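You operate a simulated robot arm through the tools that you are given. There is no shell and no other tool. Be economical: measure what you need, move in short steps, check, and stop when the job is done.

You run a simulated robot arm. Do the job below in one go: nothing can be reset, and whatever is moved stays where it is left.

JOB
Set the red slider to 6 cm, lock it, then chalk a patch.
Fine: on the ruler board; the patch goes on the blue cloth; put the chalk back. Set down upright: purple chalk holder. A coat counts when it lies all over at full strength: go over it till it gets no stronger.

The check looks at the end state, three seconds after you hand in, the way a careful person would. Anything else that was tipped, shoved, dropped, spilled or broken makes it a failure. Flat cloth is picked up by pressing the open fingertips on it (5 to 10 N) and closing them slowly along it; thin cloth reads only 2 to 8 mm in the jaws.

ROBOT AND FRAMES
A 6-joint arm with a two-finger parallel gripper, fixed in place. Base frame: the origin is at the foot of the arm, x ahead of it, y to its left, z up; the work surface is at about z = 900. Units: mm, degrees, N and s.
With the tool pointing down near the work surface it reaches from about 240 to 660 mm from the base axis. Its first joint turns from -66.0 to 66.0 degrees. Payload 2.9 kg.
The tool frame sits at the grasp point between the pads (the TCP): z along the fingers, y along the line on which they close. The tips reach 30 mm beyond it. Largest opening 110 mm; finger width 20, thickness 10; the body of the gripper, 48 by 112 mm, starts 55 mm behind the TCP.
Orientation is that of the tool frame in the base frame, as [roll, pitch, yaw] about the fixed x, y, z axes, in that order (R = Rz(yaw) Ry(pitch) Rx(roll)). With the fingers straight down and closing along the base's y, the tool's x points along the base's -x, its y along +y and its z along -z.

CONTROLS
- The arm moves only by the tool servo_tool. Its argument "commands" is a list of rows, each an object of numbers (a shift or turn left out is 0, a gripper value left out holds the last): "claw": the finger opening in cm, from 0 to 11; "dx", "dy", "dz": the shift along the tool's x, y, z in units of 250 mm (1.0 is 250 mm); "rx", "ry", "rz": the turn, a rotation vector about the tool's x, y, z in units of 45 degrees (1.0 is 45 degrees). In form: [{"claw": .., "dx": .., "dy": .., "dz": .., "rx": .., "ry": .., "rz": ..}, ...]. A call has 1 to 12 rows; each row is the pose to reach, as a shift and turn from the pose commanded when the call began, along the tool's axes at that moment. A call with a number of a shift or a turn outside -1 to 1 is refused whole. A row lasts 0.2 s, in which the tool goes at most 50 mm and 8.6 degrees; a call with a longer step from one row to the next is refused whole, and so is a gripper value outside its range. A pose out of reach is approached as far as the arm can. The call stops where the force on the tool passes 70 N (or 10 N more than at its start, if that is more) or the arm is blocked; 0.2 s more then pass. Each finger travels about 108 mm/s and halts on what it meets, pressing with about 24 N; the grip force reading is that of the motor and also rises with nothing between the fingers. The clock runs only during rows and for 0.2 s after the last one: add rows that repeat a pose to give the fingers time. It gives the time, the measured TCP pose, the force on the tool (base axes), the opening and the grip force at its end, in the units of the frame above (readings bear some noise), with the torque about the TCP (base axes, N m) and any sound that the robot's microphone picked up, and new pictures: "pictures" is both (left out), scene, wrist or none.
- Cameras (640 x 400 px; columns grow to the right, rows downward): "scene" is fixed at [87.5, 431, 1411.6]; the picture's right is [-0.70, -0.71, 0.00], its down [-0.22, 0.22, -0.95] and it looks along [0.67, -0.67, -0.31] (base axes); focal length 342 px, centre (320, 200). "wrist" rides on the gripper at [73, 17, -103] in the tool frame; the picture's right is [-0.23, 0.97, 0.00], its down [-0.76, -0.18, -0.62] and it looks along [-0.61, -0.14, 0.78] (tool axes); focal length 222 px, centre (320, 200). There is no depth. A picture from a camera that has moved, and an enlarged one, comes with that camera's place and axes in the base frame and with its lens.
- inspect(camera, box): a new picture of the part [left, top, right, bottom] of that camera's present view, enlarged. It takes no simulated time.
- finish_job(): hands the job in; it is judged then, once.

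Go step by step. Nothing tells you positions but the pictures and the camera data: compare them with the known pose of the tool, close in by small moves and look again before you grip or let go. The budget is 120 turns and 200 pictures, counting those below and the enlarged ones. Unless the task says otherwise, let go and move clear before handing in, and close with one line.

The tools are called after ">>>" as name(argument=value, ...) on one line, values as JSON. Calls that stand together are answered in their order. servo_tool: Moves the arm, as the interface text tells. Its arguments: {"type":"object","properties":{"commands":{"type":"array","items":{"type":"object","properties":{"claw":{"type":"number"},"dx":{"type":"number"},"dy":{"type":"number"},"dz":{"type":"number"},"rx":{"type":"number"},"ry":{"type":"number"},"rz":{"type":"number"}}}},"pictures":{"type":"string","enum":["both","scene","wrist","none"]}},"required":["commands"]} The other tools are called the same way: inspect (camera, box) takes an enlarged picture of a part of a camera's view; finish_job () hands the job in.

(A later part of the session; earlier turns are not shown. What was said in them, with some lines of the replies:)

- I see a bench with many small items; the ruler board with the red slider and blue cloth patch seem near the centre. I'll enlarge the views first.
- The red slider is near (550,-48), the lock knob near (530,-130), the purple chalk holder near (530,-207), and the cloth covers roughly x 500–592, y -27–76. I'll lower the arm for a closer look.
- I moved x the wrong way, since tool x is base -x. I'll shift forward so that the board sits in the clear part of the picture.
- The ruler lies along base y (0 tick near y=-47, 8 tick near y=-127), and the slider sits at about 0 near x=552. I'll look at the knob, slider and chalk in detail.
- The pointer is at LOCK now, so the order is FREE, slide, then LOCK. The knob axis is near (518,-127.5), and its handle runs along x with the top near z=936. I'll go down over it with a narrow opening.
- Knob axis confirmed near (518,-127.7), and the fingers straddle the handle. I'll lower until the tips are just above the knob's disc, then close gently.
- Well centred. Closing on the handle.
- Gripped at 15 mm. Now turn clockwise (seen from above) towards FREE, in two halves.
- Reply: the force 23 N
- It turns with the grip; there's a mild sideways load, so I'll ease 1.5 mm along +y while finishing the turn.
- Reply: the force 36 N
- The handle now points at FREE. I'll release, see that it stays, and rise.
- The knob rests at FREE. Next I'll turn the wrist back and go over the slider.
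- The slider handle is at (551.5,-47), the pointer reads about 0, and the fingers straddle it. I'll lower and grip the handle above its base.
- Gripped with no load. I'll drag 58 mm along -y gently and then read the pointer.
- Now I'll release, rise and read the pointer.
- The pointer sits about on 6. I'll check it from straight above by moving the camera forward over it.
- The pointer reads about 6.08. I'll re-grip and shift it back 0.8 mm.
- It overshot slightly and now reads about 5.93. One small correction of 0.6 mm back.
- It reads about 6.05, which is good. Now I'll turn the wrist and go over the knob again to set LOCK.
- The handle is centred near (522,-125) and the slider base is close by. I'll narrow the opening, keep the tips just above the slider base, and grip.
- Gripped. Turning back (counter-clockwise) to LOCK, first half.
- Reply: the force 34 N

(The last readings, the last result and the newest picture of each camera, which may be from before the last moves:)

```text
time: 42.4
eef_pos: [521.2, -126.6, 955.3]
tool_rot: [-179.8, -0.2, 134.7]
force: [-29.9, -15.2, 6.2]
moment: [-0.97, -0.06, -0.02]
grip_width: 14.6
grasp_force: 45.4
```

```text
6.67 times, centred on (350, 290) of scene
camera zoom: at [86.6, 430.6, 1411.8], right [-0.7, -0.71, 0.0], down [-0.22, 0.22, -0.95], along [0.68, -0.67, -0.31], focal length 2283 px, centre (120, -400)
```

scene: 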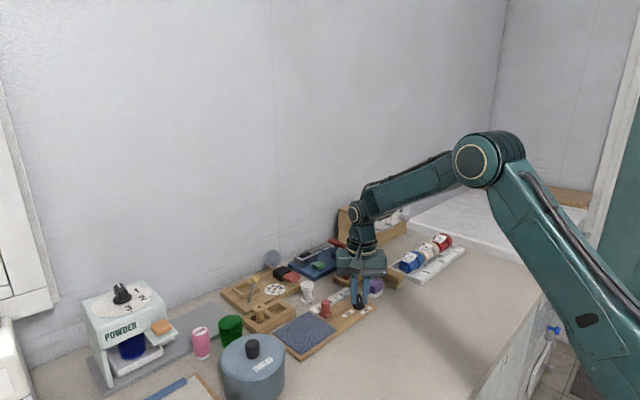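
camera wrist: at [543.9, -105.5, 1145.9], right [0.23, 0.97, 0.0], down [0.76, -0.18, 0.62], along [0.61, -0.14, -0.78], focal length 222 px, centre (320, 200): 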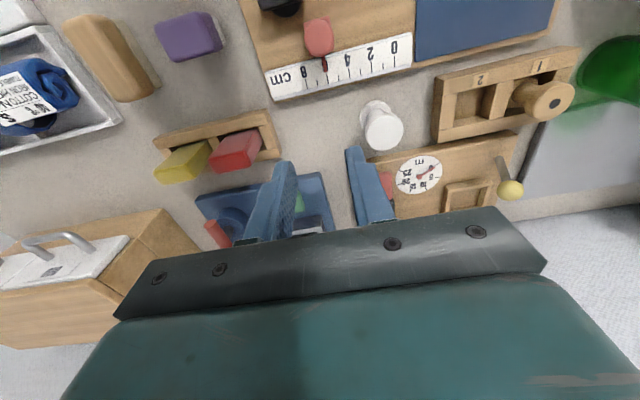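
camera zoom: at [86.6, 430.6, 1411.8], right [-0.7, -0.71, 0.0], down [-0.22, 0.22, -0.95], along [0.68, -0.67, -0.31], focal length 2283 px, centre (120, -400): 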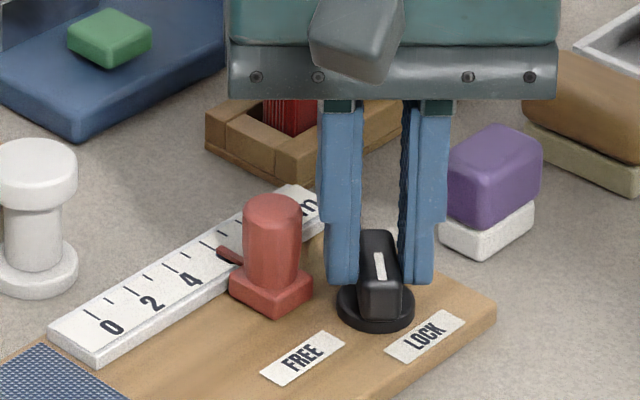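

Turning fine. I'll relieve the side load and finish the turn.

>>> servo_tool(commands=[{"dx": 0.003, "dy": -0.011}, {"rz": -0.17, "dx": 0.003, "dy": -0.011}, {"rz": -0.34, "dx": 0.003, "dy": -0.011}, {"rz": -0.51, "dx": 0.003, "dy": -0.011}, {"rz": -0.68, "dx": 0.003, "dy": -0.011}, {"rz": -0.85, "dx": 0.003, "dy": -0.011}, {"rz": -1.0, "dx": 0.003, "dy": -0.011}, {"rz": -1.0, "dx": 0.003, "dy": -0.011}], pictures="none")

>>> inspect(camera="wrist", box=[240, 100, 400, 220])

```text
time: 44.2
eef_pos: [519.1, -128.5, 955.1]
tool_rot: [-180.0, 0.2, 179.8]
force: [-7.8, -20.6, -6.8]
moment: [-0.48, 0.22, -0.02]
grip_width: 14.7
grasp_force: 44.7
```

```text
3.33 times, centred on (320, 160) of wrist
camera zoom: at [446.1, -111.5, 1059.2], right [0.23, 0.97, 0.0], down [0.76, -0.18, 0.62], along [0.61, -0.14, -0.78], focal length 740 px, centre (320, 333)
```

zoom: 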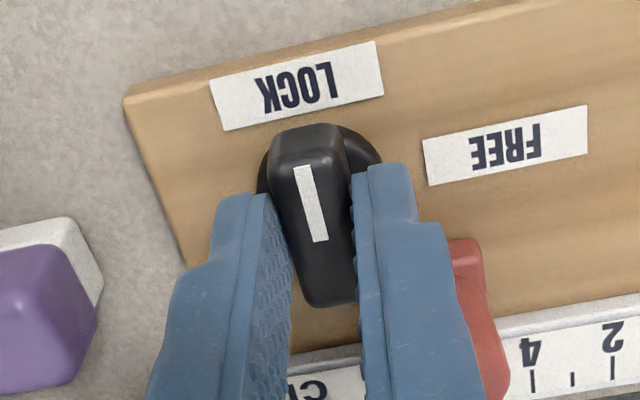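

The handle points to LOCK. Release, rise, and check the knob and slider from above.

>>> servo_tool(commands=[{"claw": 2.2}, {"claw": 2.6}, {"claw": 2.6}, {"dz": -0.1}, {"dz": -0.25}, {"dz": -0.35}, {"dz": -0.35, "dx": -0.15}, {"dz": -0.35, "dx": -0.3}, {"dz": -0.35, "dx": -0.39, "dy": 0.025}, {"dz": -0.35, "dx": -0.39, "dy": 0.025}], pictures="wrist")

>>> inspect(camera="wrist", box=[290, 40, 370, 100])

>>> inspect(camera="scene", box=[310, 260, 390, 320])

```text
time: 46.4
eef_pos: [617.7, -119.5, 1041.4]
tool_rot: [-179.9, 0.1, 180.0]
force: [0.0, 0.8, -0.3]
moment: [0.0, -0.01, -0.01]
grip_width: 26.3
grasp_force: 0.0
camera wrist: at [544.9, -102.8, 1146.9], right [0.23, 0.97, 0.0], down [0.76, -0.18, 0.62], along [0.61, -0.14, -0.78], focal length 222 px, centre (320, 200)
```

wrist: 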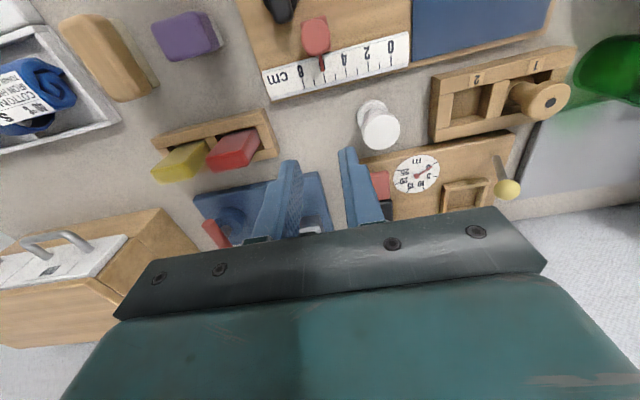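

```text
6.67 times, centred on (330, 70) of wrist
camera zoom: at [544.9, -102.8, 1146.9], right [0.23, 0.97, 0.0], down [0.76, -0.18, 0.62], along [0.61, -0.14, -0.78], focal length 1481 px, centre (253, 1067)
```

zoom: 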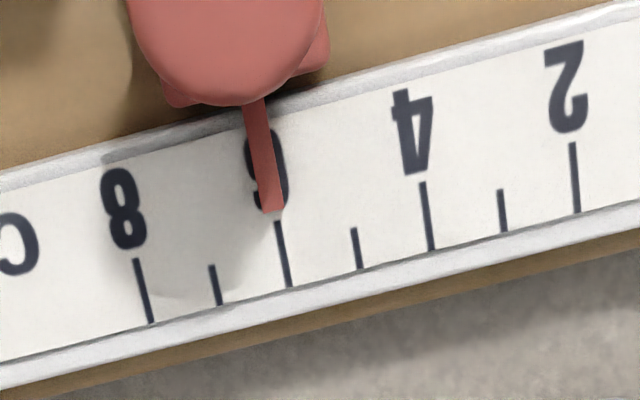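

```text
6.67 times, centred on (350, 290) of scene
camera zoom: at [87.6, 431.0, 1411.6], right [-0.7, -0.71, 0.0], down [-0.22, 0.22, -0.95], along [0.67, -0.67, -0.31], focal length 2283 px, centre (120, -400)
```

zoom: 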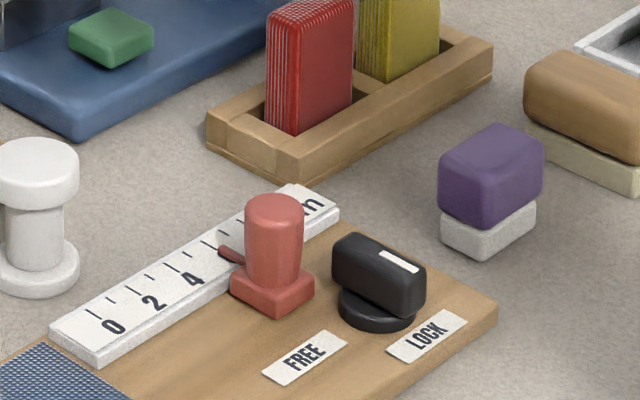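

The slider is locked at 6. Now over to the purple chalk holder near (530,-202) for a look.

>>> servo_tool(commands=[{"dx": 0.12, "dy": -0.1, "claw": 7}, {"dx": 0.24, "dy": -0.2}, {"dx": 0.35, "dy": -0.3}, {"dx": 0.35, "dy": -0.33}, {"dx": 0.35, "dy": -0.33}], pictures="wrist")

>>> inspect(camera="wrist", box=[240, 100, 400, 220])

>>> inspect(camera="scene", box=[350, 265, 400, 305])

```text
time: 47.6
eef_pos: [530.9, -202.6, 1041.9]
tool_rot: [-180.0, 0.0, 180.0]
force: [-0.4, -0.4, -1.2]
moment: [-0.02, -0.03, 0.01]
grip_width: 70.0
grasp_force: 0.0
camera wrist: at [457.6, -186.8, 1146.7], right [0.23, 0.97, 0.0], down [0.76, -0.18, 0.62], along [0.61, -0.14, -0.78], focal length 222 px, centre (320, 200)
```

wrist: 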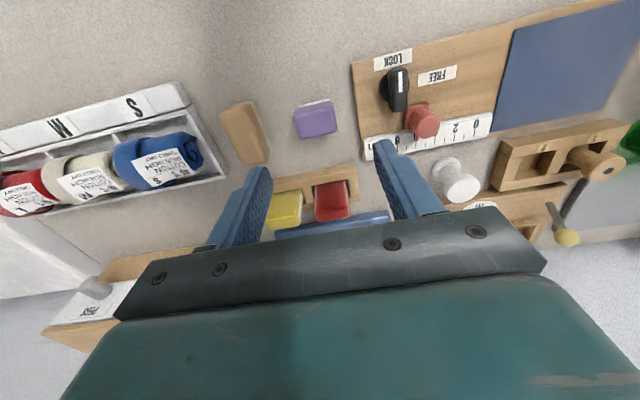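

```text
3.33 times, centred on (320, 160) of wrist
camera zoom: at [457.6, -186.8, 1146.7], right [0.23, 0.97, 0.0], down [0.76, -0.18, 0.62], along [0.61, -0.14, -0.78], focal length 740 px, centre (320, 333)
```

zoom: 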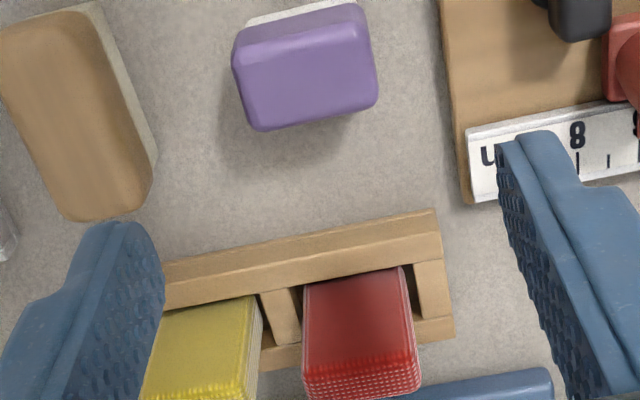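

```text
10.00 times, centred on (375, 285) of scene
camera zoom: at [87.5, 431.0, 1411.6], right [-0.7, -0.71, 0.0], down [-0.22, 0.22, -0.95], along [0.67, -0.67, -0.31], focal length 3425 px, centre (-230, -650)
```

zoom: 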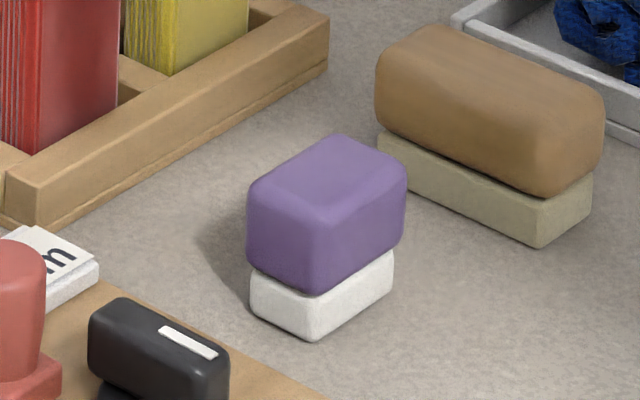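

The purple holder is about 36 (y) × 26 (x), centre near (533,-206), aligned with the axes, chalk on the underside. I'll lower partway and check centring.

>>> servo_tool(commands=[{"dy": -0.016, "dz": 0.1, "claw": 6.2}, {"dy": -0.016, "dz": 0.2}, {"dy": -0.016, "dz": 0.24}, {"dy": -0.016, "dz": 0.24}], pictures="none")

>>> inspect(camera="wrist", box=[240, 80, 400, 200])

>>> inspect(camera="scene", box=[330, 245, 410, 305])

```text
time: 48.6
eef_pos: [529.4, -206.8, 982.0]
tool_rot: [-179.9, 0.0, 180.0]
force: [0.1, 0.8, 0.4]
moment: [0.01, 0.01, -0.02]
grip_width: 61.7
grasp_force: 0.0
```

```text
3.33 times, centred on (320, 140) of wrist
camera zoom: at [457.1, -190.6, 1086.9], right [0.23, 0.97, 0.0], down [0.76, -0.18, 0.62], along [0.61, -0.14, -0.78], focal length 740 px, centre (320, 400)
```

zoom: 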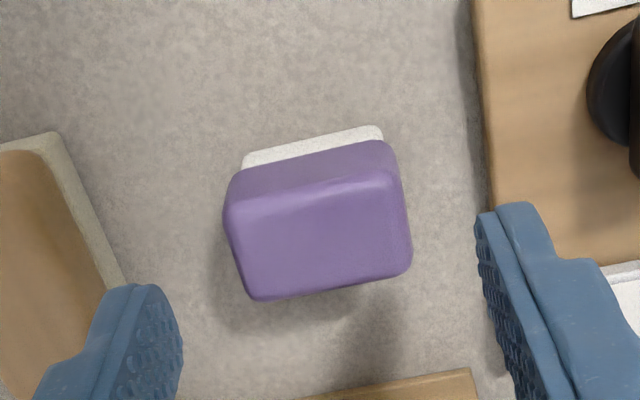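

```text
6.67 times, centred on (370, 275) of scene
camera zoom: at [87.5, 431.0, 1411.6], right [-0.7, -0.71, 0.0], down [-0.22, 0.22, -0.95], along [0.67, -0.67, -0.31], focal length 2283 px, centre (-13, -300)
```

zoom: 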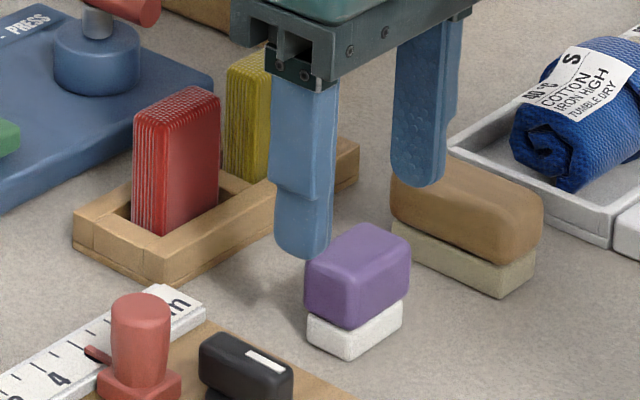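

Centred. Lower to tips about 15 mm above the table and close on the purple body.

>>> servo_tool(commands=[{"dx": -0.004, "dz": 0.06}, {"dx": -0.004, "dz": 0.11}, {"dx": -0.004, "dz": 0.145}, {"dx": -0.004, "dz": 0.145}, {"dx": -0.004, "dz": 0.145, "claw": 5}, {"dx": -0.004, "dz": 0.145, "claw": 4.2}, {"dx": -0.004, "dz": 0.145, "claw": 3.6}, {"dx": -0.004, "dz": 0.145, "claw": 3.2}, {"dx": -0.004, "dz": 0.145, "claw": 3.0}, {"dx": -0.004, "dz": 0.145, "claw": 3.0}], pictures="none")

>>> inspect(camera="wrist", box=[240, 80, 400, 200])

>>> inspect(camera="scene", box=[350, 265, 400, 305])

```text
time: 50.8
eef_pos: [531.8, -208.2, 947.5]
tool_rot: [180.0, 0.0, 180.0]
force: [0.6, 0.7, 0.6]
moment: [0.01, -0.02, -0.04]
grip_width: 39.0
grasp_force: 23.9
```

```text
3.33 times, centred on (320, 140) of wrist
camera zoom: at [458.4, -191.6, 1051.2], right [0.23, 0.97, 0.0], down [0.76, -0.18, 0.62], along [0.61, -0.14, -0.78], focal length 740 px, centre (320, 400)
```

zoom: 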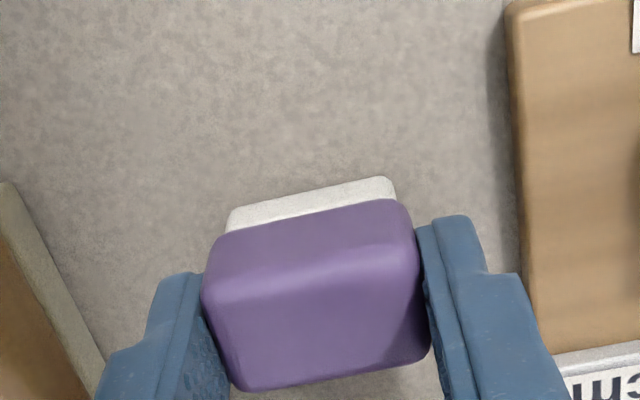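

```text
10.00 times, centred on (375, 285) of scene
camera zoom: at [87.6, 431.0, 1411.6], right [-0.7, -0.71, 0.0], down [-0.22, 0.22, -0.95], along [0.67, -0.67, -0.31], focal length 3425 px, centre (-230, -650)
```

zoom: 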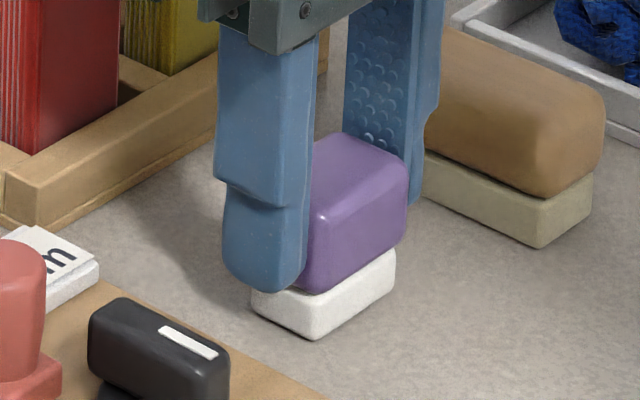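

Holder gripped at 39 mm. Lifting straight up and carrying over to the cloth, well above the knob and slider.

>>> servo_tool(commands=[{"dz": -0.08}, {"dz": -0.2}, {"dz": -0.36}, {"dz": -0.36, "dy": 0.15}, {"dz": -0.36, "dy": 0.33}, {"dz": -0.36, "dy": 0.52}, {"dz": -0.36, "dy": 0.7}, {"dz": -0.36, "dy": 0.85, "dx": -0.03}, {"dz": -0.36, "dy": 0.92, "dx": -0.064}, {"dz": -0.36, "dy": 0.92, "dx": -0.064}], pictures="both")

>>> inspect(camera="scene", box=[230, 260, 350, 350])

>>> inspect(camera="wrist", box=[220, 60, 440, 210])

```text
time: 53.0
eef_pos: [544.6, 25.4, 1036.5]
tool_rot: [-180.0, 0.0, -180.0]
force: [0.6, -0.7, -0.2]
moment: [0.01, -0.01, 0.02]
grip_width: 38.8
grasp_force: 23.7
camera wrist: at [471.9, 40.4, 1140.6], right [0.23, 0.97, 0.0], down [0.76, -0.18, 0.62], along [0.61, -0.14, -0.78], focal length 222 px, centre (320, 200)
```

scene: 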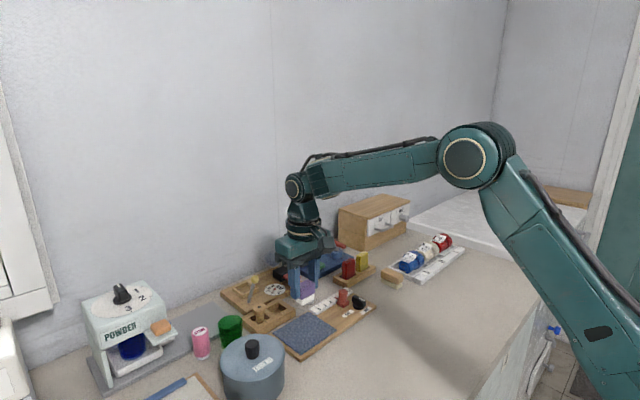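
wrist: 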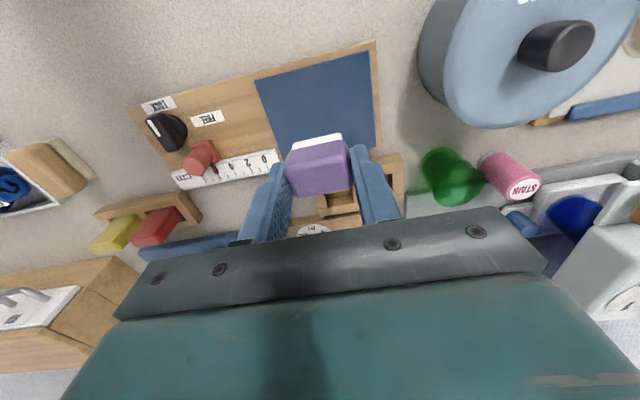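

```text
4.44 times, centred on (290, 305) of scene
camera zoom: at [87.5, 431.0, 1411.6], right [-0.7, -0.71, 0.0], down [-0.22, 0.22, -0.95], along [0.67, -0.67, -0.31], focal length 1522 px, centre (453, -267)
```

zoom: 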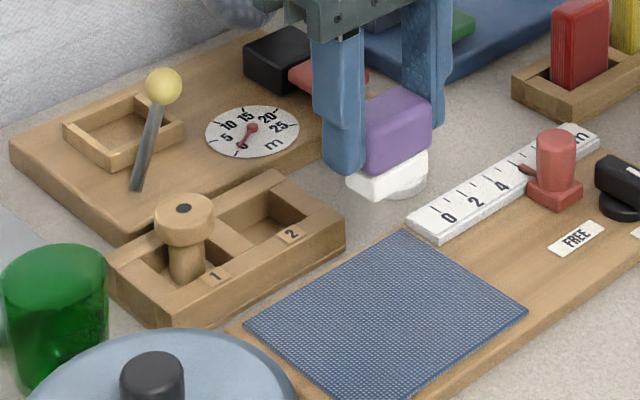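

```text
2.67 times, centred on (330, 135) of wrist
camera zoom: at [471.9, 40.4, 1140.6], right [0.23, 0.97, 0.0], down [0.76, -0.18, 0.62], along [0.61, -0.14, -0.78], focal length 592 px, centre (293, 373)
```

zoom: 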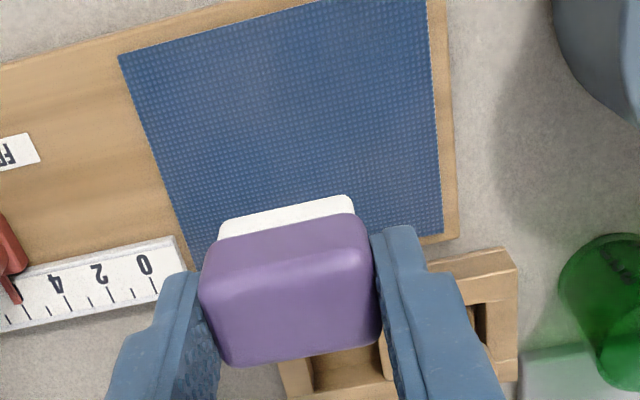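

The cloth covers x≈500–591, y≈-27–77, and the chalk underside is about 22 × 34. I'll descend over the middle to find contact.

>>> servo_tool(commands=[{"dz": 0.1}, {"dz": 0.2}, {"dz": 0.27}, {"dz": 0.285}, {"dz": 0.285}], pictures="none")

>>> inspect(camera="scene", box=[260, 280, 340, 340])

>>> inspect(camera="wrist", box=[220, 60, 440, 210])

```text
time: 54.2
eef_pos: [545.2, 23.3, 966.4]
tool_rot: [180.0, 0.0, 180.0]
force: [1.5, -0.2, -1.2]
moment: [0.02, 0.03, 0.02]
grip_width: 38.9
grasp_force: 24.1
```

```text
6.67 times, centred on (300, 310) of scene
camera zoom: at [87.6, 431.0, 1411.6], right [-0.7, -0.71, 0.0], down [-0.22, 0.22, -0.95], along [0.67, -0.67, -0.31], focal length 2283 px, centre (453, -533)
```

zoom: 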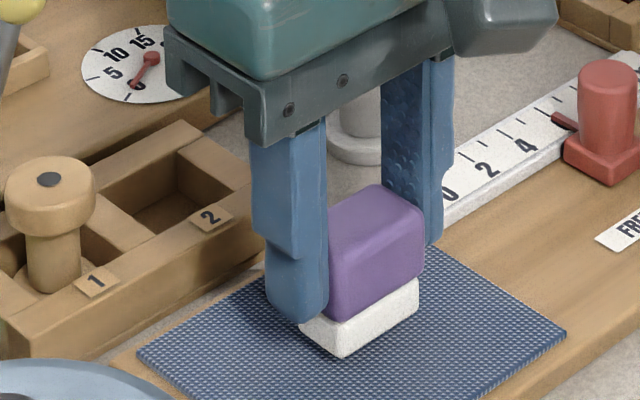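

```text
2.67 times, centred on (330, 135) of wrist
camera zoom: at [472.4, 38.8, 1070.1], right [0.23, 0.97, 0.0], down [0.76, -0.18, 0.62], along [0.61, -0.14, -0.78], focal length 592 px, centre (293, 373)
```

zoom: 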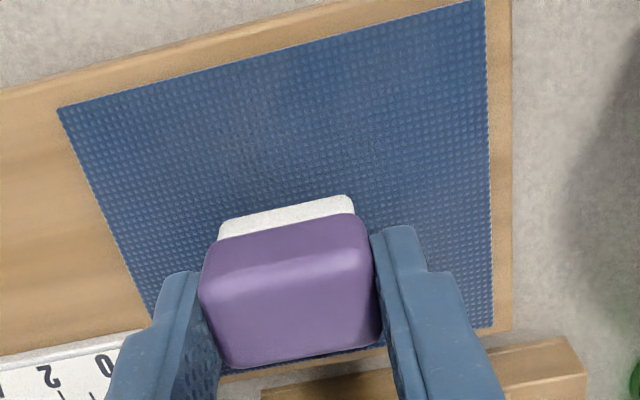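

Cloth bounds confirmed at x 499.5–591, y -27–77. Now creeping down to touch.

>>> servo_tool(commands=[{"dz": 0.004}, {"dz": 0.008}, {"dz": 0.012}, {"dz": 0.016}, {"dz": 0.016}], pictures="none")

```text
time: 55.4
eef_pos: [544.8, 23.5, 961.4]
tool_rot: [-180.0, -0.1, -180.0]
force: [0.1, 0.4, 0.3]
moment: [0.01, 0.0, 0.01]
grip_width: 39.1
grasp_force: 24.1
```

>>> servo_tool(commands=[{"dz": 0.004}, {"dz": 0.008}, {"dz": 0.008}], pictures="none")

```text
time: 56.2
eef_pos: [546.0, 22.2, 959.6]
tool_rot: [-180.0, 0.2, -180.0]
force: [-1.2, 0.8, 4.3]
moment: [0.05, 0.09, 0.0]
grip_width: 39.0
grasp_force: 24.0
```

Contact (about 4 N). A slight extra press and a short test stroke along y.

>>> servo_tool(commands=[{"dz": 0.002}, {"dz": 0.002, "dy": 0.04}, {"dz": 0.002, "dy": 0.08}, {"dz": 0.002, "dy": 0.12}, {"dz": 0.002, "dy": 0.14}], pictures="none")

>>> inspect(camera="scene", box=[260, 280, 340, 340])

>>> inspect(camera="wrist", box=[220, 60, 440, 210])

```text
time: 57.4
eef_pos: [546.4, 57.2, 960.5]
tool_rot: [-180.0, 0.2, 180.0]
force: [0.0, -3.4, 11.8]
moment: [-0.16, 0.03, 0.03]
grip_width: 38.9
grasp_force: 23.6
```

```text
6.67 times, centred on (300, 310) of scene
camera zoom: at [87.3, 430.8, 1411.6], right [-0.7, -0.71, 0.0], down [-0.22, 0.22, -0.95], along [0.67, -0.67, -0.31], focal length 2283 px, centre (453, -533)
```

zoom: 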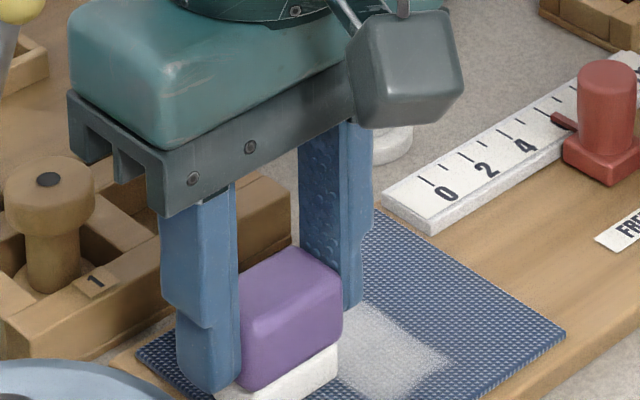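

```text
2.67 times, centred on (330, 135) of wrist
camera zoom: at [473.1, 73.6, 1063.9], right [0.23, 0.97, 0.0], down [0.76, -0.18, 0.62], along [0.61, -0.14, -0.78], focal length 592 px, centre (293, 373)
```

zoom: 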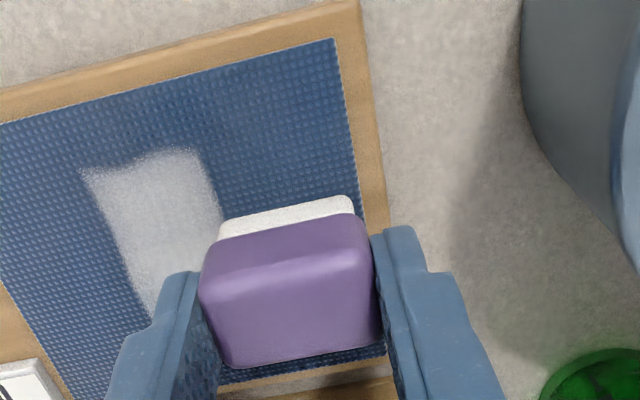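

Chalk transfers, but the mark's extent looks odd. I'll lift and look at what exactly was marked.

>>> servo_tool(commands=[{"dz": -0.05}, {"dz": -0.2}, {"dz": -0.3, "dx": -0.1}, {"dz": -0.3, "dx": -0.2}, {"dz": -0.3, "dx": -0.2}], pictures="none")

>>> inspect(camera="scene", box=[260, 300, 340, 360])

>>> inspect(camera="wrist", box=[180, 20, 440, 200])

```text
time: 58.6
eef_pos: [599.1, 56.5, 1034.4]
tool_rot: [-180.0, 0.0, 180.0]
force: [-0.4, -0.2, -1.2]
moment: [0.0, -0.01, -0.01]
grip_width: 39.0
grasp_force: 24.0
```

```text
6.67 times, centred on (300, 330) of scene
camera zoom: at [87.6, 431.0, 1411.6], right [-0.7, -0.71, 0.0], down [-0.22, 0.22, -0.95], along [0.67, -0.67, -0.31], focal length 2283 px, centre (453, -667)
```

zoom: 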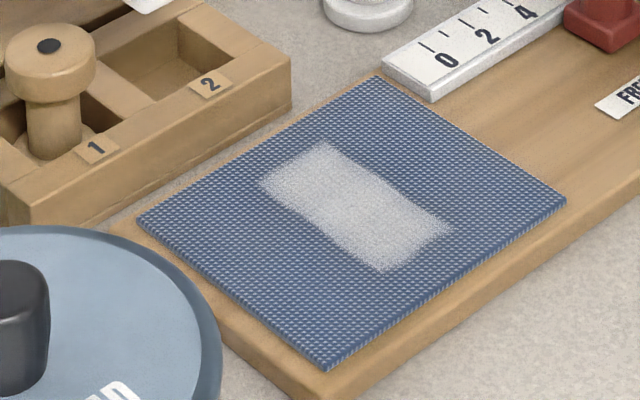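

```text
2.22 times, centred on (310, 110) of wrist
camera zoom: at [525.3, 72.2, 1137.8], right [0.23, 0.97, 0.0], down [0.76, -0.18, 0.62], along [0.61, -0.14, -0.78], focal length 494 px, centre (342, 400)
```

zoom: 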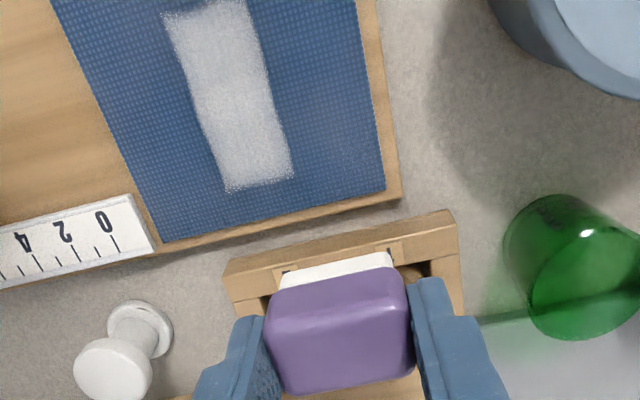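

The mark is a strip running along x rather than along my stroke. I'll test with a stroke along x on the -y side and compare.

>>> servo_tool(commands=[{"dx": 0.15, "dy": -0.12}, {"dx": 0.33, "dy": -0.2}, {"dx": 0.33, "dy": -0.264, "dz": 0.15}, {"dx": 0.33, "dy": -0.264, "dz": 0.26}, {"dx": 0.33, "dy": -0.264, "dz": 0.29}, {"dx": 0.33, "dy": -0.264, "dz": 0.298}, {"dx": 0.33, "dy": -0.264, "dz": 0.3}, {"dx": 0.28, "dy": -0.264, "dz": 0.3}, {"dx": 0.21, "dy": -0.264, "dz": 0.3}, {"dx": 0.14, "dy": -0.264, "dz": 0.3}, {"dx": 0.08, "dy": -0.264, "dz": 0.3}, {"dx": 0.08, "dy": -0.264, "dz": 0.3}], pictures="none")

>>> inspect(camera="scene", box=[260, 300, 340, 360])

>>> inspect(camera="wrist", box=[220, 20, 480, 200])

```text
time: 61.2
eef_pos: [575.9, -7.9, 958.6]
tool_rot: [180.0, 0.1, -179.9]
force: [-5.5, -1.0, 16.0]
moment: [-0.07, 0.16, 0.0]
grip_width: 39.4
grasp_force: 24.2
```

```text
6.67 times, centred on (300, 330) of scene
camera zoom: at [87.1, 430.9, 1411.6], right [-0.7, -0.71, 0.0], down [-0.22, 0.22, -0.95], along [0.67, -0.67, -0.31], focal length 2283 px, centre (453, -667)
```

zoom: 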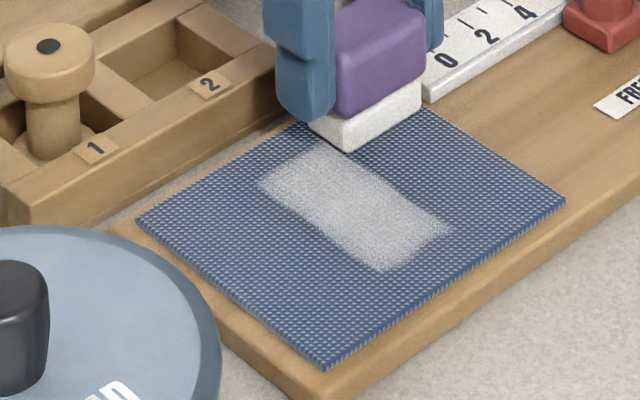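

```text
2.22 times, centred on (350, 110) of wrist
camera zoom: at [502.7, 8.5, 1062.6], right [0.23, 0.97, 0.0], down [0.76, -0.18, 0.62], along [0.61, -0.14, -0.78], focal length 494 px, centre (253, 400)
```

zoom: 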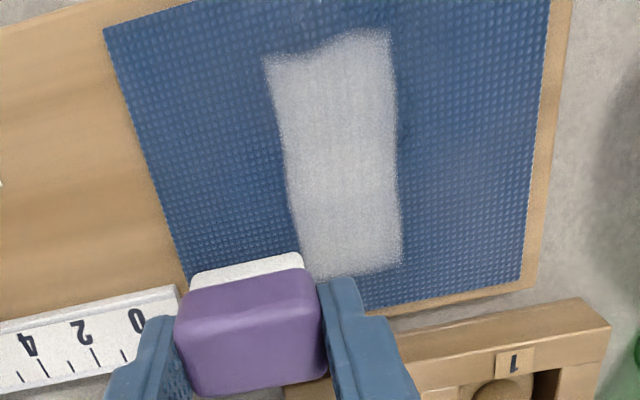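

Chalk only shows inside a set patch of about x 514–576, y 10–38 in the cloth's middle. I'll rub that whole area with x strokes and compare strength.

>>> servo_tool(commands=[{"dy": 0.07}, {"dy": 0.132, "dx": 0.015}, {"dy": 0.132, "dx": 0.07}, {"dy": 0.132, "dx": 0.13}, {"dy": 0.132, "dx": 0.19}, {"dy": 0.132, "dx": 0.25}, {"dy": 0.132, "dx": 0.25}, {"dy": 0.132, "dx": 0.19}, {"dy": 0.132, "dx": 0.13}, {"dy": 0.132, "dx": 0.07}, {"dy": 0.132, "dx": 0.015}, {"dy": 0.132, "dx": 0.015}], pictures="none")

>>> inspect(camera="scene", box=[260, 300, 340, 360])

>>> inspect(camera="wrist", box=[180, 20, 440, 200])

```text
time: 63.8
eef_pos: [573.5, 25.3, 958.6]
tool_rot: [-180.0, 0.0, 179.9]
force: [-0.4, -0.4, -0.4]
moment: [0.0, 0.0, 0.01]
grip_width: 38.8
grasp_force: 23.6
```

```text
6.67 times, centred on (300, 330) of scene
camera zoom: at [87.6, 431.0, 1411.6], right [-0.7, -0.71, 0.0], down [-0.22, 0.22, -0.95], along [0.67, -0.67, -0.31], focal length 2283 px, centre (453, -667)
```

zoom: 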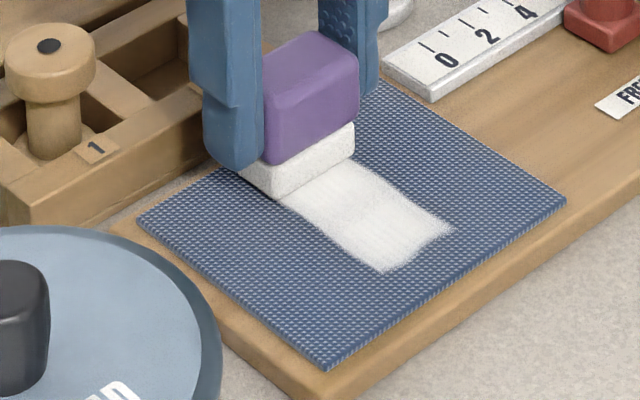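

```text
2.22 times, centred on (310, 110) of wrist
camera zoom: at [500.7, 41.4, 1063.0], right [0.23, 0.97, 0.0], down [0.76, -0.18, 0.62], along [0.61, -0.14, -0.78], focal length 494 px, centre (342, 400)
```

zoom: 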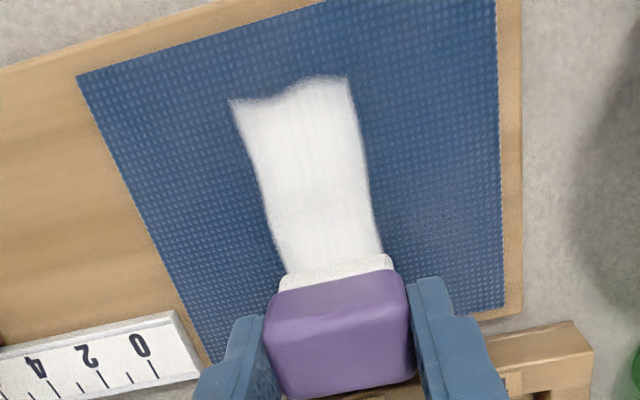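

Much whiter. Force has fallen to zero, so I'll press 1 mm more and keep rubbing.

>>> servo_tool(commands=[{"dz": 0.004}, {"dz": 0.004, "dx": 0.06, "dy": 0.012}, {"dz": 0.004, "dx": 0.12, "dy": 0.012}, {"dz": 0.004, "dx": 0.18, "dy": 0.012}, {"dz": 0.004, "dx": 0.235, "dy": 0.012}, {"dz": 0.004, "dx": 0.235, "dy": -0.012}, {"dz": 0.004, "dx": 0.18, "dy": -0.012}, {"dz": 0.004, "dx": 0.12, "dy": -0.012}, {"dz": 0.004, "dx": 0.06, "dy": -0.012}, {"dz": 0.004, "dx": 0.0, "dy": -0.012}, {"dz": 0.004}], pictures="none")

>>> inspect(camera="scene", box=[260, 300, 340, 360])

```text
time: 66.2
eef_pos: [571.5, 23.9, 958.0]
tool_rot: [180.0, 0.1, 180.0]
force: [0.2, -2.2, 3.7]
moment: [-0.09, -0.04, -0.04]
grip_width: 39.0
grasp_force: 24.1
```

```text
6.67 times, centred on (300, 330) of scene
camera zoom: at [87.5, 430.9, 1411.6], right [-0.7, -0.71, 0.0], down [-0.22, 0.22, -0.95], along [0.67, -0.67, -0.31], focal length 2283 px, centre (453, -667)
```

zoom: 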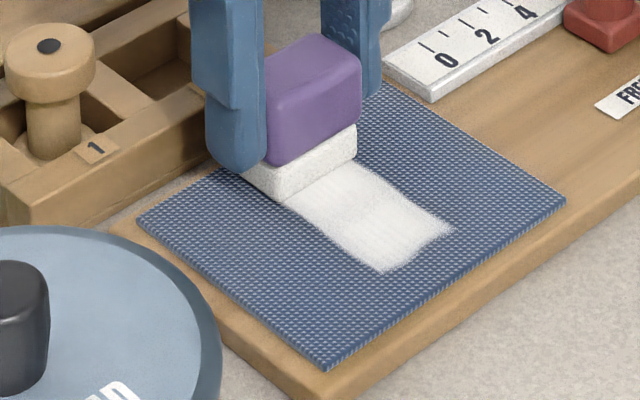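

A little stronger; I'll do further passes with a bit more press.

>>> servo_tool(commands=[{"dz": 0.004}, {"dz": 0.004, "dx": 0.06}, {"dz": 0.004, "dx": 0.12}, {"dz": 0.004, "dx": 0.18}, {"dz": 0.004, "dx": 0.235}, {"dz": 0.004, "dx": 0.235}, {"dz": 0.004, "dx": 0.18}, {"dz": 0.004, "dx": 0.12}, {"dz": 0.004, "dx": 0.06}, {"dz": 0.004, "dx": 0.0}, {"dz": 0.004, "dx": -0.02}, {"dz": 0.004}], pictures="none")

>>> servo_tool(commands=[{"dy": 0.02}, {"dx": 0.06, "dy": 0.02}, {"dx": 0.12, "dy": 0.02}, {"dx": 0.18, "dy": 0.02}, {"dx": 0.235, "dy": 0.02}, {"dx": 0.235, "dy": -0.02}, {"dx": 0.18, "dy": -0.02}, {"dx": 0.12, "dy": -0.02}, {"dx": 0.06, "dy": -0.02}, {"dx": 0.0, "dy": -0.02}, {"dx": 0.0, "dy": 0.0}, {"dx": 0.0, "dy": 0.0}], pictures="none")

>>> servo_tool(commands=[{"dz": -0.05}, {"dz": -0.2}, {"dz": -0.3}, {"dz": -0.3, "dx": -0.1, "dy": -0.05}, {"dz": -0.3, "dx": -0.1, "dy": -0.05}], pictures="none")

>>> inspect(camera="scene", box=[260, 300, 340, 360])

>>> inspect(camera="wrist", box=[260, 0, 420, 110])

```text
time: 68.8
eef_pos: [574.3, 26.4, 958.0]
tool_rot: [-180.0, 0.1, -180.0]
force: [4.0, -0.2, 11.4]
moment: [0.0, -0.18, 0.01]
grip_width: 39.0
grasp_force: 23.7
```

```text
time: 71.4
eef_pos: [573.2, 25.3, 957.8]
tool_rot: [-180.0, 0.2, 179.9]
force: [1.6, -4.0, 11.9]
moment: [-0.17, -0.1, -0.01]
grip_width: 39.1
grasp_force: 24.0
```

```text
time: 72.6
eef_pos: [598.3, 12.4, 1032.4]
tool_rot: [-180.0, 0.1, 180.0]
force: [-0.7, 1.1, -0.5]
moment: [-0.01, 0.0, -0.01]
grip_width: 38.9
grasp_force: 23.9
```

```text
6.67 times, centred on (300, 330) of scene
camera zoom: at [87.6, 431.0, 1411.6], right [-0.7, -0.71, 0.0], down [-0.22, 0.22, -0.95], along [0.67, -0.67, -0.31], focal length 2283 px, centre (453, -667)
```

zoom: 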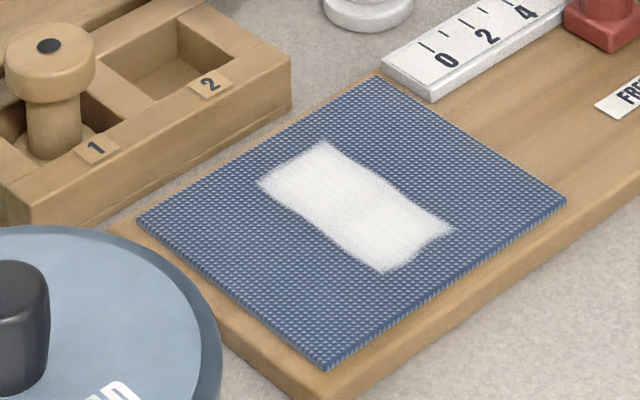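

```text
3.64 times, centred on (340, 55) of wrist
camera zoom: at [524.9, 29.2, 1136.7], right [0.23, 0.97, 0.0], down [0.76, -0.18, 0.62], along [0.61, -0.14, -0.78], focal length 808 px, centre (247, 727)
```

zoom: 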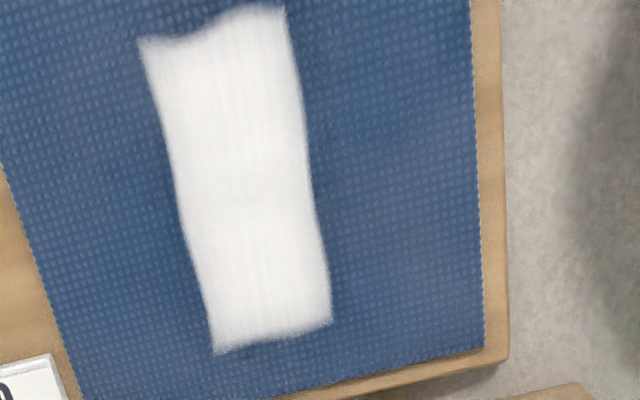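

Nearly uniform white. I'll do one more full set of passes, then compare from the same viewpoint.

>>> servo_tool(commands=[{"dz": 0.1, "dx": 0.1, "dy": 0.05}, {"dz": 0.25, "dx": 0.1, "dy": 0.05}, {"dz": 0.29, "dx": 0.1, "dy": 0.05}, {"dz": 0.301, "dx": 0.1, "dy": 0.05}, {"dz": 0.301, "dx": 0.16, "dy": 0.05}, {"dz": 0.301, "dx": 0.22, "dy": 0.05}, {"dz": 0.301, "dx": 0.28, "dy": 0.05}, {"dz": 0.301, "dx": 0.34, "dy": 0.05}, {"dz": 0.301, "dx": 0.28, "dy": 0.06}, {"dz": 0.301, "dx": 0.22, "dy": 0.06}, {"dz": 0.301, "dx": 0.16, "dy": 0.06}, {"dz": 0.301, "dx": 0.1, "dy": 0.05}], pictures="none")

>>> servo_tool(commands=[{"dx": 0.06, "dy": -0.01}, {"dx": 0.12, "dy": -0.01}, {"dx": 0.18, "dy": -0.01}, {"dx": 0.24, "dy": 0}, {"dx": 0.24}, {"dx": 0.18, "dy": 0.01}, {"dx": 0.12, "dy": 0.01}, {"dx": 0.06, "dy": 0.01}, {"dx": 0.0, "dy": 0}, {"dx": 0.0, "dy": 0.0}], pictures="none")

>>> servo_tool(commands=[{"dz": -0.05}, {"dz": -0.2}, {"dz": -0.3}, {"dz": -0.3, "dx": -0.1, "dy": -0.05}, {"dz": -0.3, "dx": -0.1, "dy": -0.05}], pictures="none")

>>> inspect(camera="scene", box=[260, 300, 340, 360])

>>> inspect(camera="wrist", box=[260, 0, 420, 110])

```text
time: 75.2
eef_pos: [571.4, 25.0, 958.2]
tool_rot: [-180.0, 0.1, -179.9]
force: [-6.4, 2.7, 19.6]
moment: [0.09, 0.22, -0.01]
grip_width: 39.0
grasp_force: 23.9
```

```text
time: 77.4
eef_pos: [573.3, 27.5, 958.3]
tool_rot: [-180.0, 0.3, -180.0]
force: [-9.4, 3.7, 29.3]
moment: [0.11, 0.4, -0.01]
grip_width: 39.1
grasp_force: 23.8
```

```text
time: 78.6
eef_pos: [596.3, 13.2, 1032.0]
tool_rot: [179.9, 0.0, 180.0]
force: [0.5, 0.6, 0.0]
moment: [0.01, 0.01, 0.0]
grip_width: 39.0
grasp_force: 24.0
```

```text
6.67 times, centred on (300, 330) of scene
camera zoom: at [87.6, 431.0, 1411.6], right [-0.7, -0.71, 0.0], down [-0.22, 0.22, -0.95], along [0.67, -0.67, -0.31], focal length 2283 px, centre (453, -667)
```

zoom: 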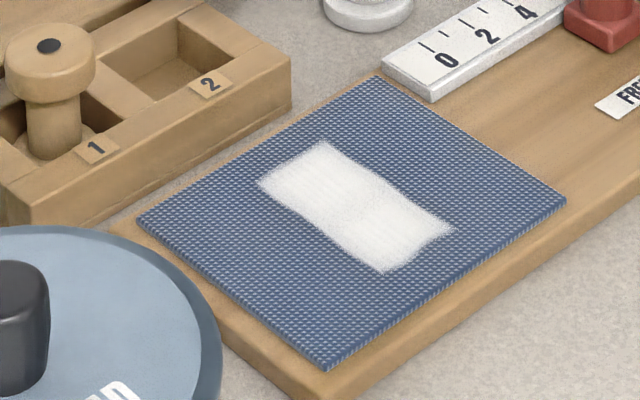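

```text
3.64 times, centred on (340, 55) of wrist
camera zoom: at [524.5, 29.9, 1135.4], right [0.23, 0.97, 0.0], down [0.76, -0.18, 0.62], along [0.61, -0.14, -0.78], focal length 808 px, centre (247, 727)
```

zoom: 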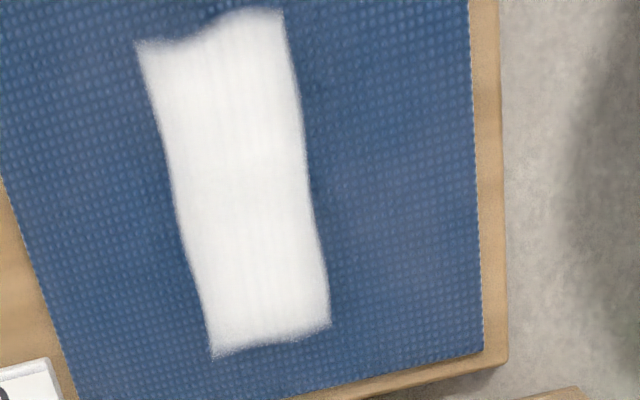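

Slightly stronger at the margins perhaps. One more full set covering ends and both sides to be sure it is saturated.

>>> servo_tool(commands=[{"dz": 0.1, "dx": 0.1, "dy": 0.05}, {"dz": 0.25, "dx": 0.1, "dy": 0.05}, {"dz": 0.29, "dx": 0.08, "dy": 0.09}, {"dz": 0.3, "dx": 0.08, "dy": 0.09}, {"dz": 0.3, "dx": 0.14, "dy": 0.09}, {"dz": 0.3, "dx": 0.2, "dy": 0.09}, {"dz": 0.3, "dx": 0.26, "dy": 0.09}, {"dz": 0.3, "dx": 0.32, "dy": 0.09}, {"dz": 0.3, "dx": 0.35, "dy": 0.06}, {"dz": 0.3, "dx": 0.35, "dy": 0.01}, {"dz": 0.3, "dx": 0.29, "dy": 0.01}, {"dz": 0.3, "dx": 0.23, "dy": 0.01}], pictures="none")

>>> servo_tool(commands=[{"dx": -0.06}, {"dx": -0.13}, {"dx": -0.14, "dy": 0.04}, {"dx": -0.08, "dy": 0.04}, {"dx": -0.02, "dy": 0.04}, {"dx": 0.04, "dy": 0.04}, {"dx": 0.1, "dy": 0.04}, {"dx": 0.04, "dy": 0.04}, {"dx": -0.02, "dy": 0.04}, {"dx": -0.08, "dy": 0.04}, {"dx": -0.13, "dy": 0.04}, {"dx": -0.13, "dy": 0.04}], pictures="none")

>>> servo_tool(commands=[{"dz": -0.05}, {"dz": -0.2}, {"dz": -0.3}, {"dz": -0.3, "dx": -0.1, "dy": -0.05}, {"dz": -0.3, "dx": -0.1, "dy": -0.05}], pictures="none")

>>> inspect(camera="scene", box=[260, 300, 340, 360])

>>> inspect(camera="wrist", box=[260, 0, 420, 110])

```text
time: 81.2
eef_pos: [539.9, 14.9, 957.7]
tool_rot: [180.0, 0.0, 179.8]
force: [-7.9, -2.8, 18.4]
moment: [-0.08, 0.19, -0.01]
grip_width: 39.1
grasp_force: 24.1
```

```text
time: 83.8
eef_pos: [572.5, 24.3, 957.6]
tool_rot: [-180.0, -0.1, -179.9]
force: [-5.8, -0.8, 14.4]
moment: [-0.02, 0.18, -0.03]
grip_width: 39.0
grasp_force: 23.4
```

```text
time: 85.0
eef_pos: [598.1, 12.9, 1032.4]
tool_rot: [180.0, 0.0, -180.0]
force: [-0.3, 0.6, 0.1]
moment: [0.02, -0.01, 0.0]
grip_width: 39.0
grasp_force: 23.8
```

```text
6.67 times, centred on (300, 330) of scene
camera zoom: at [87.6, 431.0, 1411.6], right [-0.7, -0.71, 0.0], down [-0.22, 0.22, -0.95], along [0.67, -0.67, -0.31], focal length 2283 px, centre (453, -667)
```

zoom: 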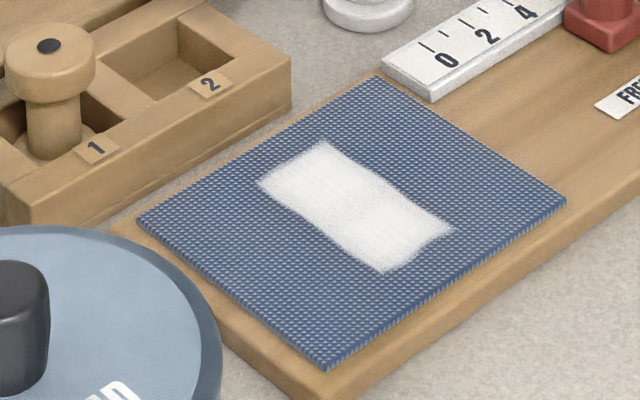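

```text
3.64 times, centred on (340, 55) of wrist
camera zoom: at [524.1, 28.7, 1135.9], right [0.23, 0.97, 0.0], down [0.76, -0.18, 0.62], along [0.61, -0.14, -0.78], focal length 808 px, centre (247, 727)
```

zoom: 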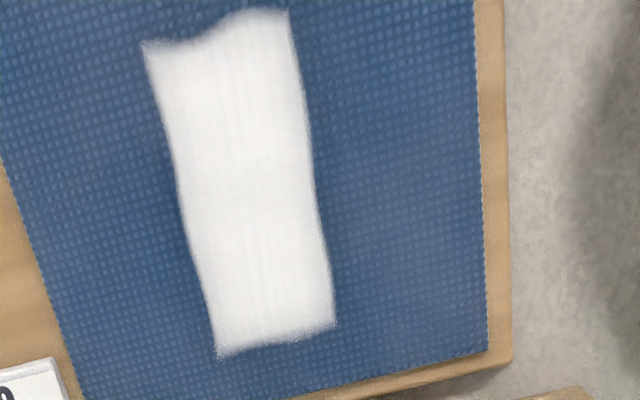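

The coat is uniform and no longer changes. Carrying the holder back above its original spot.

>>> servo_tool(commands=[{"dy": -0.12, "dx": 0.06}, {"dy": -0.3, "dx": 0.13}, {"dy": -0.48, "dx": 0.2}, {"dy": -0.66, "dx": 0.266}, {"dy": -0.8, "dx": 0.266}, {"dy": -0.878, "dx": 0.266}, {"dy": -0.878, "dx": 0.266, "dz": 0.1}, {"dy": -0.878, "dx": 0.266, "dz": 0.22}, {"dy": -0.878, "dx": 0.266, "dz": 0.3}, {"dy": -0.878, "dx": 0.266, "dz": 0.325}, {"dy": -0.878, "dx": 0.266, "dz": 0.325}], pictures="none")

>>> inspect(camera="scene", box=[350, 265, 400, 305])

```text
time: 87.4
eef_pos: [529.2, -207.8, 950.7]
tool_rot: [180.0, 0.0, 180.0]
force: [-0.3, -0.3, -0.5]
moment: [0.0, -0.03, -0.02]
grip_width: 38.8
grasp_force: 24.2
```

```text
10.00 times, centred on (375, 285) of scene
camera zoom: at [87.6, 431.0, 1411.6], right [-0.7, -0.71, 0.0], down [-0.22, 0.22, -0.95], along [0.67, -0.67, -0.31], focal length 3425 px, centre (-230, -650)
```

zoom: 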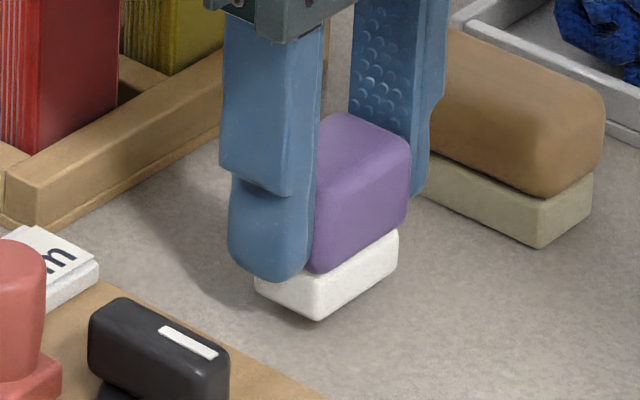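

It is right over the old spot, about 5 mm up. Creeping down.

>>> servo_tool(commands=[{"dz": 0.006}, {"dz": 0.012}, {"dz": 0.016}, {"dz": 0.018}, {"dz": 0.018}], pictures="none")

```text
time: 88.6
eef_pos: [530.6, -207.3, 946.4]
tool_rot: [180.0, -0.1, -180.0]
force: [0.3, 0.7, -1.2]
moment: [0.01, 0.01, 0.02]
grip_width: 39.0
grasp_force: 24.2
```

>>> servo_tool(commands=[{"dz": 0.003}, {"dz": 0.006}, {"dz": 0.006}], pictures="none")

```text
time: 89.4
eef_pos: [531.4, -206.5, 946.1]
tool_rot: [-180.0, 0.0, 179.9]
force: [1.1, -1.4, 3.6]
moment: [-0.06, -0.02, -0.02]
grip_width: 39.1
grasp_force: 24.3
```

Touchdown (3.6 N). Open slowly, then rise straight up.

>>> servo_tool(commands=[{"claw": 4.1}, {"claw": 4.6}, {"claw": 5.6}, {"claw": 6}, {"claw": 6}, {"dz": -0.1}, {"dz": -0.25}, {"dz": -0.42}, {"dz": -0.6}, {"dz": -0.78}, {"dz": -0.78, "dx": 0.15}, {"dz": -0.78, "dx": 0.15}], pictures="both")

>>> inspect(camera="scene", box=[200, 230, 400, 360])

>>> inspect(camera="scene", box=[310, 260, 390, 320])

```text
time: 92.0
eef_pos: [493.7, -206.9, 1138.8]
tool_rot: [-180.0, 0.0, -179.9]
force: [-0.5, 0.3, 0.6]
moment: [0.01, 0.01, 0.01]
grip_width: 60.3
grasp_force: 0.1
camera wrist: at [420.1, -190.2, 1242.7], right [0.23, 0.97, 0.0], down [0.76, -0.18, 0.62], along [0.61, -0.14, -0.78], focal length 222 px, centre (320, 200)
```

scene: 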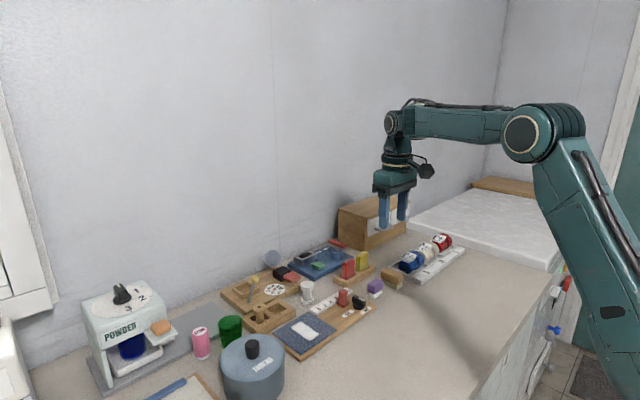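
wrist: 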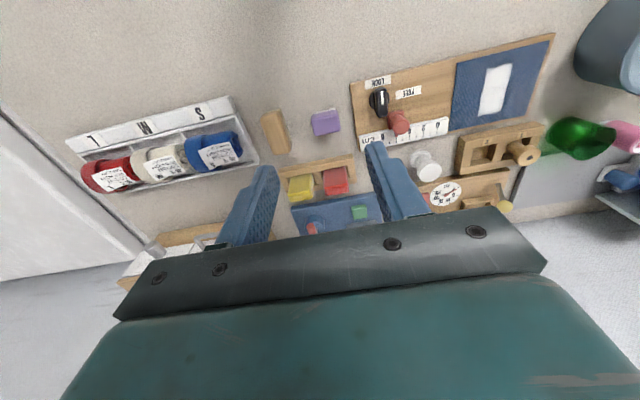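

```text
3.08 times, centred on (300, 295) of scene
camera zoom: at [87.5, 431.0, 1411.6], right [-0.7, -0.71, 0.0], down [-0.22, 0.22, -0.95], along [0.67, -0.67, -0.31], focal length 1054 px, centre (382, -92)
```

zoom: 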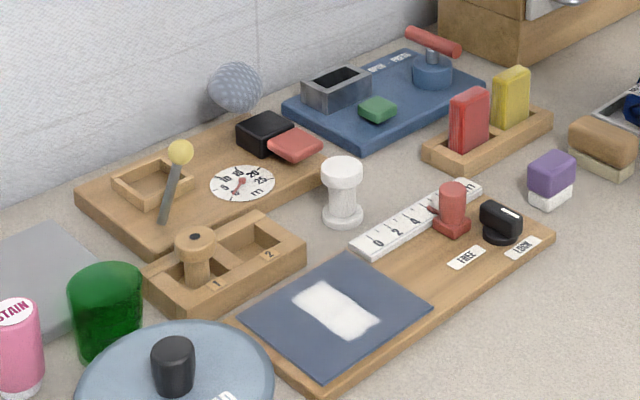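

```text
6.67 times, centred on (350, 290) of scene
camera zoom: at [87.5, 431.0, 1411.6], right [-0.7, -0.71, 0.0], down [-0.22, 0.22, -0.95], along [0.67, -0.67, -0.31], focal length 2283 px, centre (120, -400)
```

zoom: 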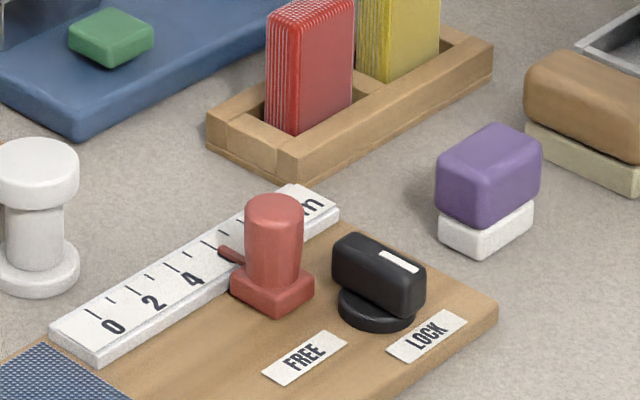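

The slider is locked at 6 cm, the patch is fully white, and the chalk holder stands upright in its old spot with nothing else disturbed. Handing in.

>>> finish_job()

```text
The job is handed in.
```

The red slider is set to about 6 cm (pointer reads roughly 6.05) and locked, the patch on the blue cloth is chalked to an even full-strength white, and the purple holder stands upright back in its place.
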